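You operate a simulated robot arm through the tools that you are given. There is no shell and no other tool. Be economical: measure what you need, move in short steps, check, and stop when the job is done.

Carry out the task below with a simulated robot arm. There is one attempt and no reset: what you move stays moved.

TASK
Pull the blue box lid open.
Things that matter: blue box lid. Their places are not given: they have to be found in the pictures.

It is judged by the outcome, as a careful person would: the job done as asked, and still so three seconds after it is handed in. It fails if anything else is knocked over, pushed out of place, dropped, spilled or broken.

THE ROBOT
A 7-joint arm with a two-finger parallel gripper, fixed in place. Base frame: the origin is at the foot of the arm, x ahead of it, y to its left, z up. Lengths are in mm, angles in rad, forces in N, time in s.
With the tool pointing down near the work surface it reaches from about 300 to 700 mm from the base axis. Its first joint turns from -1.152 to 1.152 rad. Payload 1.57 kg.
Tool frame: the origin (TCP) lies between the finger pads and is the grasp point; the fingertips stand 30 mm ahead of it; z points along the fingers, y is the line along which they close. The gripper opens to 110 mm. The fingers are 24 mm wide and 12 mm thick; the gripper's body (48 by 112 mm) begins 78 mm behind the TCP.
Orientation is told as [roll, pitch, yaw] about the base's x, y, z axes, in that order, counted from this pose: with the fingers straight down and closing along the base's y, the tool's x points along the base's -x, its y along +y and its z along -z.

THE INTERFACE
- The arm moves only by the tool arm_command. Its arguments are lists of equal length, an entry for each row: "rotation": the turn, a rotation vector about the base's x, y, z in rad, a list of three; "slide": the shift along the base's x, y, z in mm, a list of three; "hand": the finger opening in mm, from 0 to 110. In form: {"rotation": [[wx, wy, wz], ...], "slide": [[dx, dy, dz], ...], "hand": [hand, ...]}. A call has 1 to 10 rows; each row is the pose to reach, as a shift and turn from the pose commanded when the call began. A row lasts 0.2 s, in which the tool goes at most 50 mm and 0.15 rad; a call with a longer step from one row to the next is refused whole, and so is a gripper value outside its range. A pose out of reach is approached as far as the arm can. The call stops where the force on the tool passes 40 N (or 10 N more than at its start, if that is more) or the arm is blocked; 0.2 s more then pass. The fingers move at their own pace (about 108 mm/s each) and stop on an object; they squeeze with about 30 N. The grip force told is the motor's: it shows also when the fingers shut on nothing. Time passes only in rows, and 0.2 s behind the last, so rows that repeat a pose let the fingers close. It gives the time, the measured TCP pose, the force on the tool (base axes), the opening and the grip force at its end, in the units of the frame above (readings bear some noise).
- Cameras (640 x 400 px; columns grow to the right, rows downward): "scene" is fixed at [174.3, -408.1, 1396.3]; the picture's right is [0.61, -0.79, 0.00], its down [-0.51, -0.39, -0.77] and it looks along [0.61, 0.47, -0.64] (base axes); focal length 331 px, centre (320, 200). "wrist" rides on the gripper at [-36, 0, -80] in the tool frame; the picture's right is [0.00, -1.00, 0.00], its down [0.97, 0.00, -0.24] and it looks along [0.24, 0.00, 0.97] (tool axes); focal length 218 px, centre (320, 200).
- snapshot(camera): a new picture of that camera. No time passes.
- probe_pixels(camera, pixels): for up to 12 pixels [column, row] of the newest picture of that camera ("zoom" is the newest enlarged one), the place [x, y, z] in the base frame of the surface seen there, good to about 3 mm. No time passes.
- zoom(camera, box): a new picture of the part [left, top, right, bottom] of that camera's present view, enlarged. No time passes.
- hand_in(): hands the job in; it is judged then, once.

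Work in short steps. Measure before you move; look again where a grasp or a placing could have gone wrong, and mend it. You have 60 turns and 26 pictures in all, the two below and enlarged ones among them. Open the gripper and draw the arm clear of the work before you hand the job in, unless the task says otherwise; then end with one line.

The tools are called as a command line: name --argument value ..., lists and objects as JSON in quotes. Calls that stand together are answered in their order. arm_command: Moves the arm, as the interface text tells. Its arguments: {"type":"object","properties":{"rotation":{"type":"array","items":{"type":"array","items":{"type":"number"}}},"slide":{"type":"array","items":{"type":"array","items":{"type":"number"}}},"hand":{"type":"array","items":{"type":"number"}}},"required":["rotation","slide","hand"]} The other tools are called the same way: snapshot (camera) takes a picture; probe_pixels (camera, pixels) gives the place of the surface under pixels of a picture; zoom (camera, box) takes an enlarged picture of a part of a camera's view; hand_in () hands the job in.

At the start:

```text
time_s: 0.0
tool_pos: [387.9, -248.6, 1119.1]
tool_rot: [0.001, 0.001, -0.001]
wrist_force: [-0.4, 0.9, 0.0]
gripper_width: 110.0
grip_force: 0.0
```

scene: 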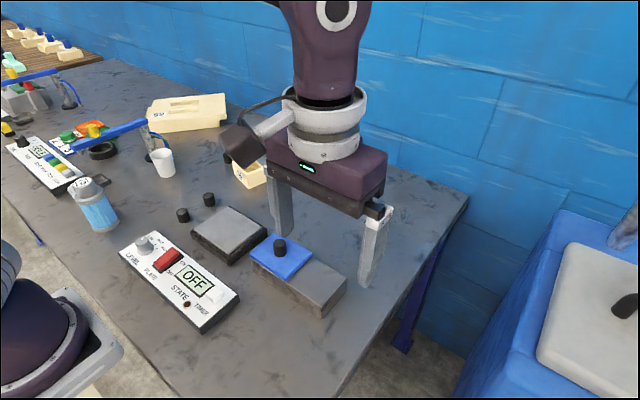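
wrist: 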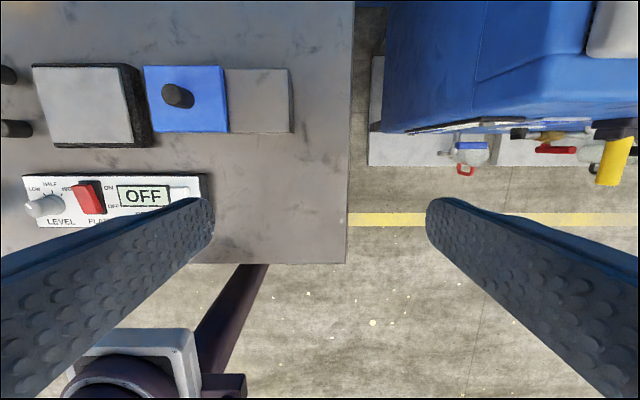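

The blue lid with a black knob appears at about (280,255) in the scene picture. I'll enlarge it and look closer.

zoom --camera "scene" --box '[180, 190, 380, 330]'

zoom --camera "wrist" --box '[0, 40, 320, 240]'

probe_pixels --camera "scene" --pixels '[[280, 242], [279, 254], [275, 237], [253, 260], [290, 276], [311, 255], [345, 280], [320, 313], [322, 295], [300, 290], [320, 275], [350, 310]]'

probe_pixels --camera "wrist" --pixels '[[178, 95], [146, 69], [220, 69], [226, 130], [152, 130], [232, 75], [287, 75], [289, 128], [232, 128], [300, 100], [120, 100], [145, 100]]'

```text
2.86 times, centred on (280, 260) of scene
```

zoom: 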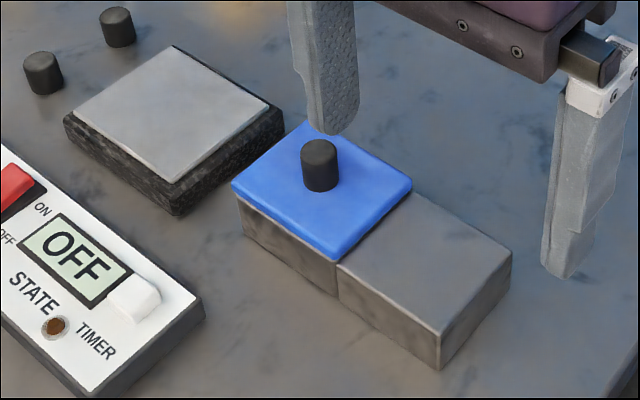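

```text
2.00 times, centred on (160, 140) of wrist
```

zoom: 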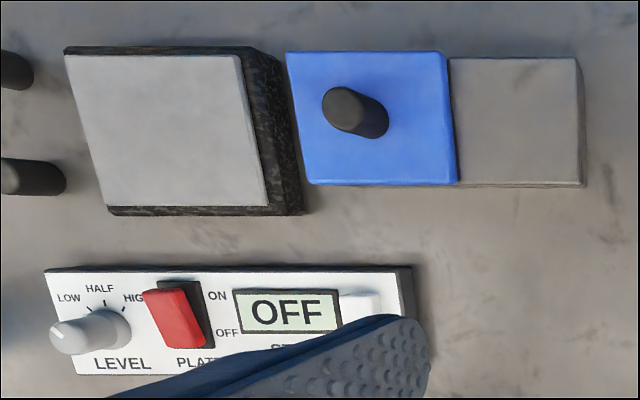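

```text
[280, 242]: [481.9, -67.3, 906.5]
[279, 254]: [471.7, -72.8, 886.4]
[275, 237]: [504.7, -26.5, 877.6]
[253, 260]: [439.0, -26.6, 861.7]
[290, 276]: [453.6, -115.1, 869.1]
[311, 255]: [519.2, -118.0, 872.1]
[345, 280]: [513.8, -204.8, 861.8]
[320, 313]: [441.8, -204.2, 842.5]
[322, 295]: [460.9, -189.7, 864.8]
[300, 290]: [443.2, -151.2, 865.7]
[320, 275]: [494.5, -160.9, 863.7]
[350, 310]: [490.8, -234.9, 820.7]
```

```text
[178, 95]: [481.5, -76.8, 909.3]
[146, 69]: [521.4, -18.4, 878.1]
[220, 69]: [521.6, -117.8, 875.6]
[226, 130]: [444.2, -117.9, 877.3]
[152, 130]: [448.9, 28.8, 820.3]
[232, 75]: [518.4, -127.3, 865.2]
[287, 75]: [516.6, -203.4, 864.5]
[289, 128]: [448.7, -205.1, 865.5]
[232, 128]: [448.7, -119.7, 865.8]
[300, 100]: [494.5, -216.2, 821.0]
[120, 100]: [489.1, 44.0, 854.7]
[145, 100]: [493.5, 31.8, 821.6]
```

The blue lid (x 444–521, y −118…−22, top z≈877) lies over a box. A runway at z≈865 extends from it toward −y, and the knob is at about (482,−71) with its top at z≈908. It looks like the lid slides toward −y, so I'll move above the knob and look again.

arm_command --rotation '[[0, 0, 0], [0, 0, 0], [0, 0, 0], [0, 0, 0], [0, 0, 0], [0, 0, 0], [0, 0, 0]]' --slide '[[15, 30, -10], [31, 60, -20], [47, 90, -40], [63, 120, -60], [79, 150, -90], [94, 177, -120], [94, 177, -120]]' --hand '[70, 70, 70, 70, 70, 70, 70]'

snapshot --camera "wrist"

```text
time_s: 1.6
tool_pos: [480.2, -70.5, 997.8]
tool_rot: [0.0, 0.0, 0.0]
wrist_force: [-0.5, 0.3, -0.1]
gripper_width: 70.1
grip_force: 0.0
```

```text
21 pictures are left
```

wrist: 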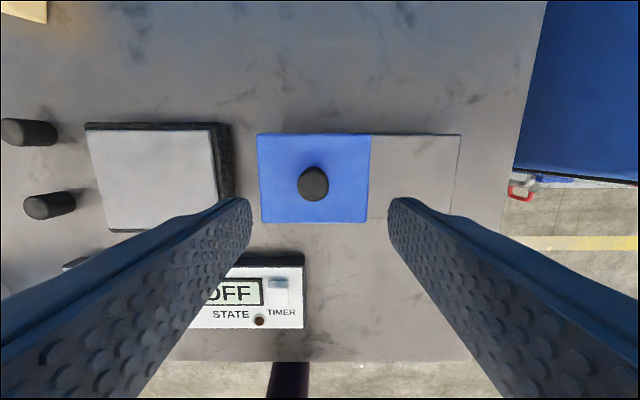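

probe_pixels --camera "wrist" --pixels '[[313, 182], [302, 182], [325, 182], [313, 170], [313, 194], [259, 180], [366, 180], [372, 180], [458, 180], [320, 138], [320, 219]]'

```text
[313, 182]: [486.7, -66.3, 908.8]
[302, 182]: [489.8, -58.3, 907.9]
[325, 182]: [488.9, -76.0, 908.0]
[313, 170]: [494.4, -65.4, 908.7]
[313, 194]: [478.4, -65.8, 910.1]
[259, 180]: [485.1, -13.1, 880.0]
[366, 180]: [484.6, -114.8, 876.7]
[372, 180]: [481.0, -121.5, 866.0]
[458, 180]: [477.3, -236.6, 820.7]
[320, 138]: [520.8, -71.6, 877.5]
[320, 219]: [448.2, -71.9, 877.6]
```

The knob centre is at about (485,−67), with its top at z 908. I'll descend until the tips are at z≈883, then close.

arm_command --rotation '[[0, 0, 0], [0, 0, 0], [0, 0, 0], [0, 0, 0], [0, 0, 0], [0, 0, 0], [0, 0, 0], [0, 0, 0]]' --slide '[[3, 4, -30], [3, 4, -60], [3, 4, -85], [3, 4, -85], [3, 4, -85], [3, 4, -85], [3, 4, -85], [3, 4, -85]]' --hand '[70, 70, 70, 70, 0, 0, 0, 0]'

zoom --camera "scene" --box '[180, 190, 380, 330]'

```text
time_s: 3.4
tool_pos: [484.8, -67.8, 912.9]
tool_rot: [-0.001, 0.001, 0.0]
wrist_force: [1.0, 1.7, -11.8]
gripper_width: 25.3
grip_force: 36.7
```

```text
2.86 times, centred on (280, 260) of scene
```

zoom: 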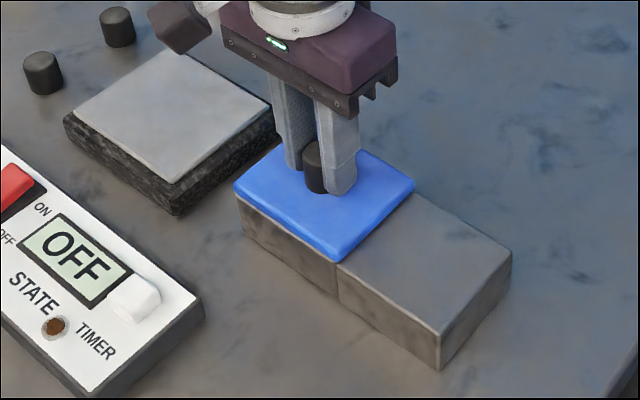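

The knob is gripped, with a 25 mm opening. Next is a small test pull toward −y.

arm_command --rotation '[[0, 0, 0], [0, 0, 0], [0, 0, 0], [0, 0, 0]]' --slide '[[0, -5, 0], [0, -10, 0], [0, -15, 0], [0, -20, 0]]' --hand '[0, 0, 0, 0]'

zoom --camera "scene" --box '[180, 190, 380, 330]'

```text
time_s: 4.4
tool_pos: [485.4, -87.7, 913.5]
tool_rot: [-0.001, 0.002, 0.0]
wrist_force: [5.3, 0.9, -31.9]
gripper_width: 25.4
grip_force: 37.1
```

```text
2.86 times, centred on (280, 260) of scene
```

zoom: 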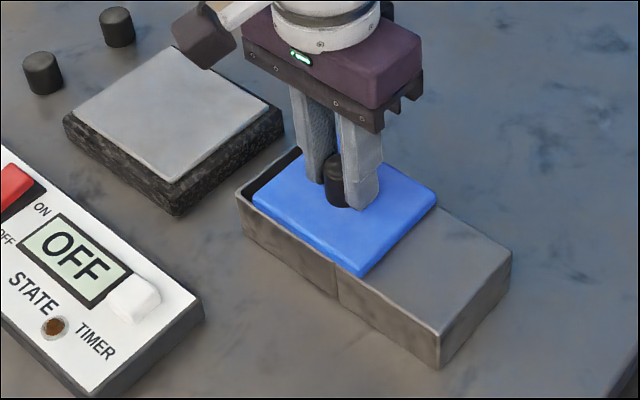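

The lid slides and the box is opening, but an upward strain of 32 N has built up against the rail. I'll ease down 1.5 mm before continuing.

arm_command --rotation '[[0, 0, 0], [0, 0, 0]]' --slide '[[0, 0, -1], [0, 0, -1.5]]' --hand '[0, 0]'

```text
time_s: 5.0
tool_pos: [485.2, -87.6, 913.7]
tool_rot: [0.0, 0.0, -0.002]
wrist_force: [-2.1, -0.1, 9.9]
gripper_width: 25.5
grip_force: 36.9
```

Lowering relaxed the strain: the force is now about +10 N. I'll continue the pull in small steps.

arm_command --rotation '[[0, 0, 0], [0, 0, 0], [0, 0, 0], [0, 0, 0], [0, 0, 0]]' --slide '[[0, -6, 0.3], [0, -12, 0.3], [0, -18, 0.3], [0, -24, 0.3], [0, -30, 0.3]]' --hand '[0, 0, 0, 0, 0]'

```text
time_s: 6.2
tool_pos: [484.4, -117.1, 912.4]
tool_rot: [-0.002, -0.001, 0.0]
wrist_force: [-2.6, 1.0, 20.9]
gripper_width: 25.5
grip_force: 36.8
```

The lid has moved about 49 mm in total and is still sliding freely. I'll raise slightly to take off the downward push and go on.

arm_command --rotation '[[0, 0, 0], [0, 0, 0], [0, 0, 0], [0, 0, 0], [0, 0, 0]]' --slide '[[0, 0, 0.7], [0, -6, 0.7], [0, -12, 0.7], [0, -18, 0.7], [0, -24, 0.7]]' --hand '[0, 0, 0, 0, 0]'

zoom --camera "scene" --box '[180, 190, 380, 330]'

```text
time_s: 7.4
tool_pos: [485.0, -140.6, 913.2]
tool_rot: [-0.001, -0.001, 0.0]
wrist_force: [2.3, 0.6, 5.5]
gripper_width: 25.5
grip_force: 37.2
```

```text
2.86 times, centred on (280, 260) of scene
```

zoom: 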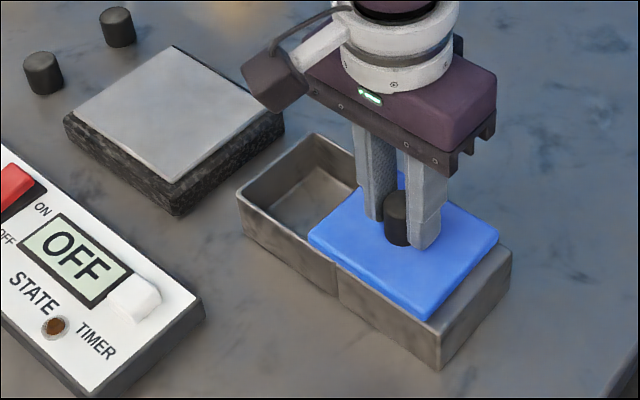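

The lid has come about 73 mm and the opening is nearly clear. I'll pull the rest gently; a stop would show up as a rise in y force.

arm_command --rotation '[[0, 0, 0], [0, 0, 0], [0, 0, 0], [0, 0, 0], [0, 0, 0]]' --slide '[[0, -3, 0], [0, -6, 0], [0, -9, 0], [0, -12, 0], [0, -15, 0]]' --hand '[0, 0, 0, 0, 0]'

zoom --camera "scene" --box '[180, 190, 380, 330]'

```text
time_s: 8.6
tool_pos: [483.8, -154.9, 911.1]
tool_rot: [0.002, 0.0, 0.002]
wrist_force: [4.7, 9.7, 3.4]
gripper_width: 25.6
grip_force: 36.4
```

```text
2.86 times, centred on (280, 260) of scene
```

zoom: 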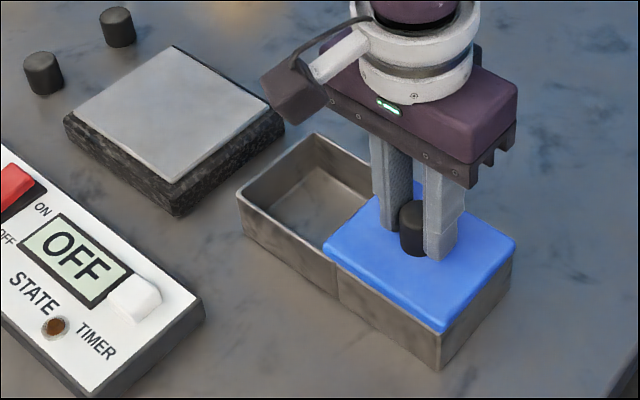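

The y force has risen to about 10 N with the tool lagging its command, so the lid is at its end stop after about 87 mm. I'll ease back slightly, open the fingers and retreat upward.

arm_command --rotation '[[0, 0, 0], [0, 0, 0], [0, 0, 0], [0, 0, 0], [0, 0, 0], [0, 0, 0], [0, 0, 0], [0, 0, 0], [0, 0, 0]]' --slide '[[0, 1, 0], [0, 1, 0], [0, 1, 0], [0, 1, 1], [0, 1, 20], [0, 1, 50], [0, 1, 90], [0, 1, 130], [0, 1, 160]]' --hand '[25, 60, 60, 60, 60, 60, 60, 60, 60]'

snapshot --camera "scene"

snapshot --camera "wrist"

```text
time_s: 10.6
tool_pos: [484.9, -156.5, 1073.1]
tool_rot: [0.001, 0.0, -0.001]
wrist_force: [-0.3, -0.7, 0.1]
gripper_width: 59.8
grip_force: 0.1
```

```text
16 pictures are left
```

scene: 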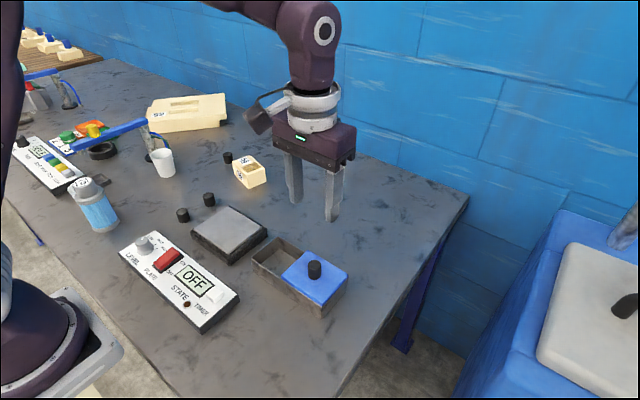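

```text
15 pictures are left
```

wrist: 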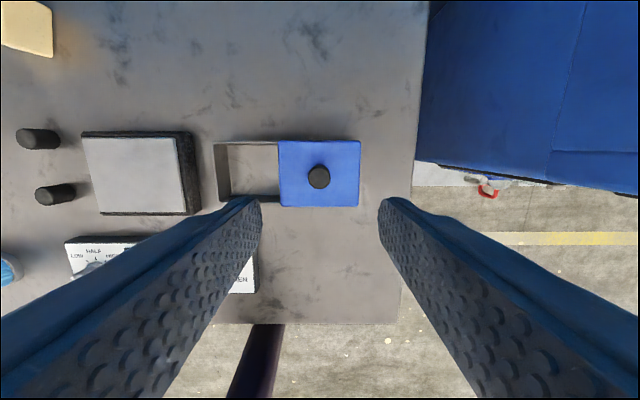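

The arm is clear and the lid stays open. I'll check whether it is all the way along its runway.

probe_pixels --camera "wrist" --pixels '[[318, 176], [282, 175], [357, 175], [215, 175], [276, 147]]'

zoom --camera "scene" --box '[230, 220, 370, 330]'

```text
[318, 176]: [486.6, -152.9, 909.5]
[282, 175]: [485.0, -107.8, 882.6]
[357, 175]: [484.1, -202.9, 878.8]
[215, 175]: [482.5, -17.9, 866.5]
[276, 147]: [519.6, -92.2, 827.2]
```

```text
3.64 times, centred on (300, 275) of scene
```

zoom: 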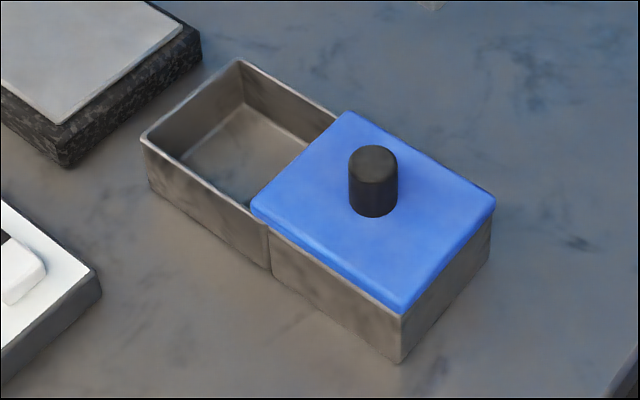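

The lid sits flush with the runway's far end, about 87 mm from where it started. The box is fully open and nothing else has moved, so I'm handing in.

hand_in

```text
The job is handed in.
```

The blue box lid is pulled open to its end stop, about 87 mm along its runway; the gripper is open and clear, and nothing else was moved.
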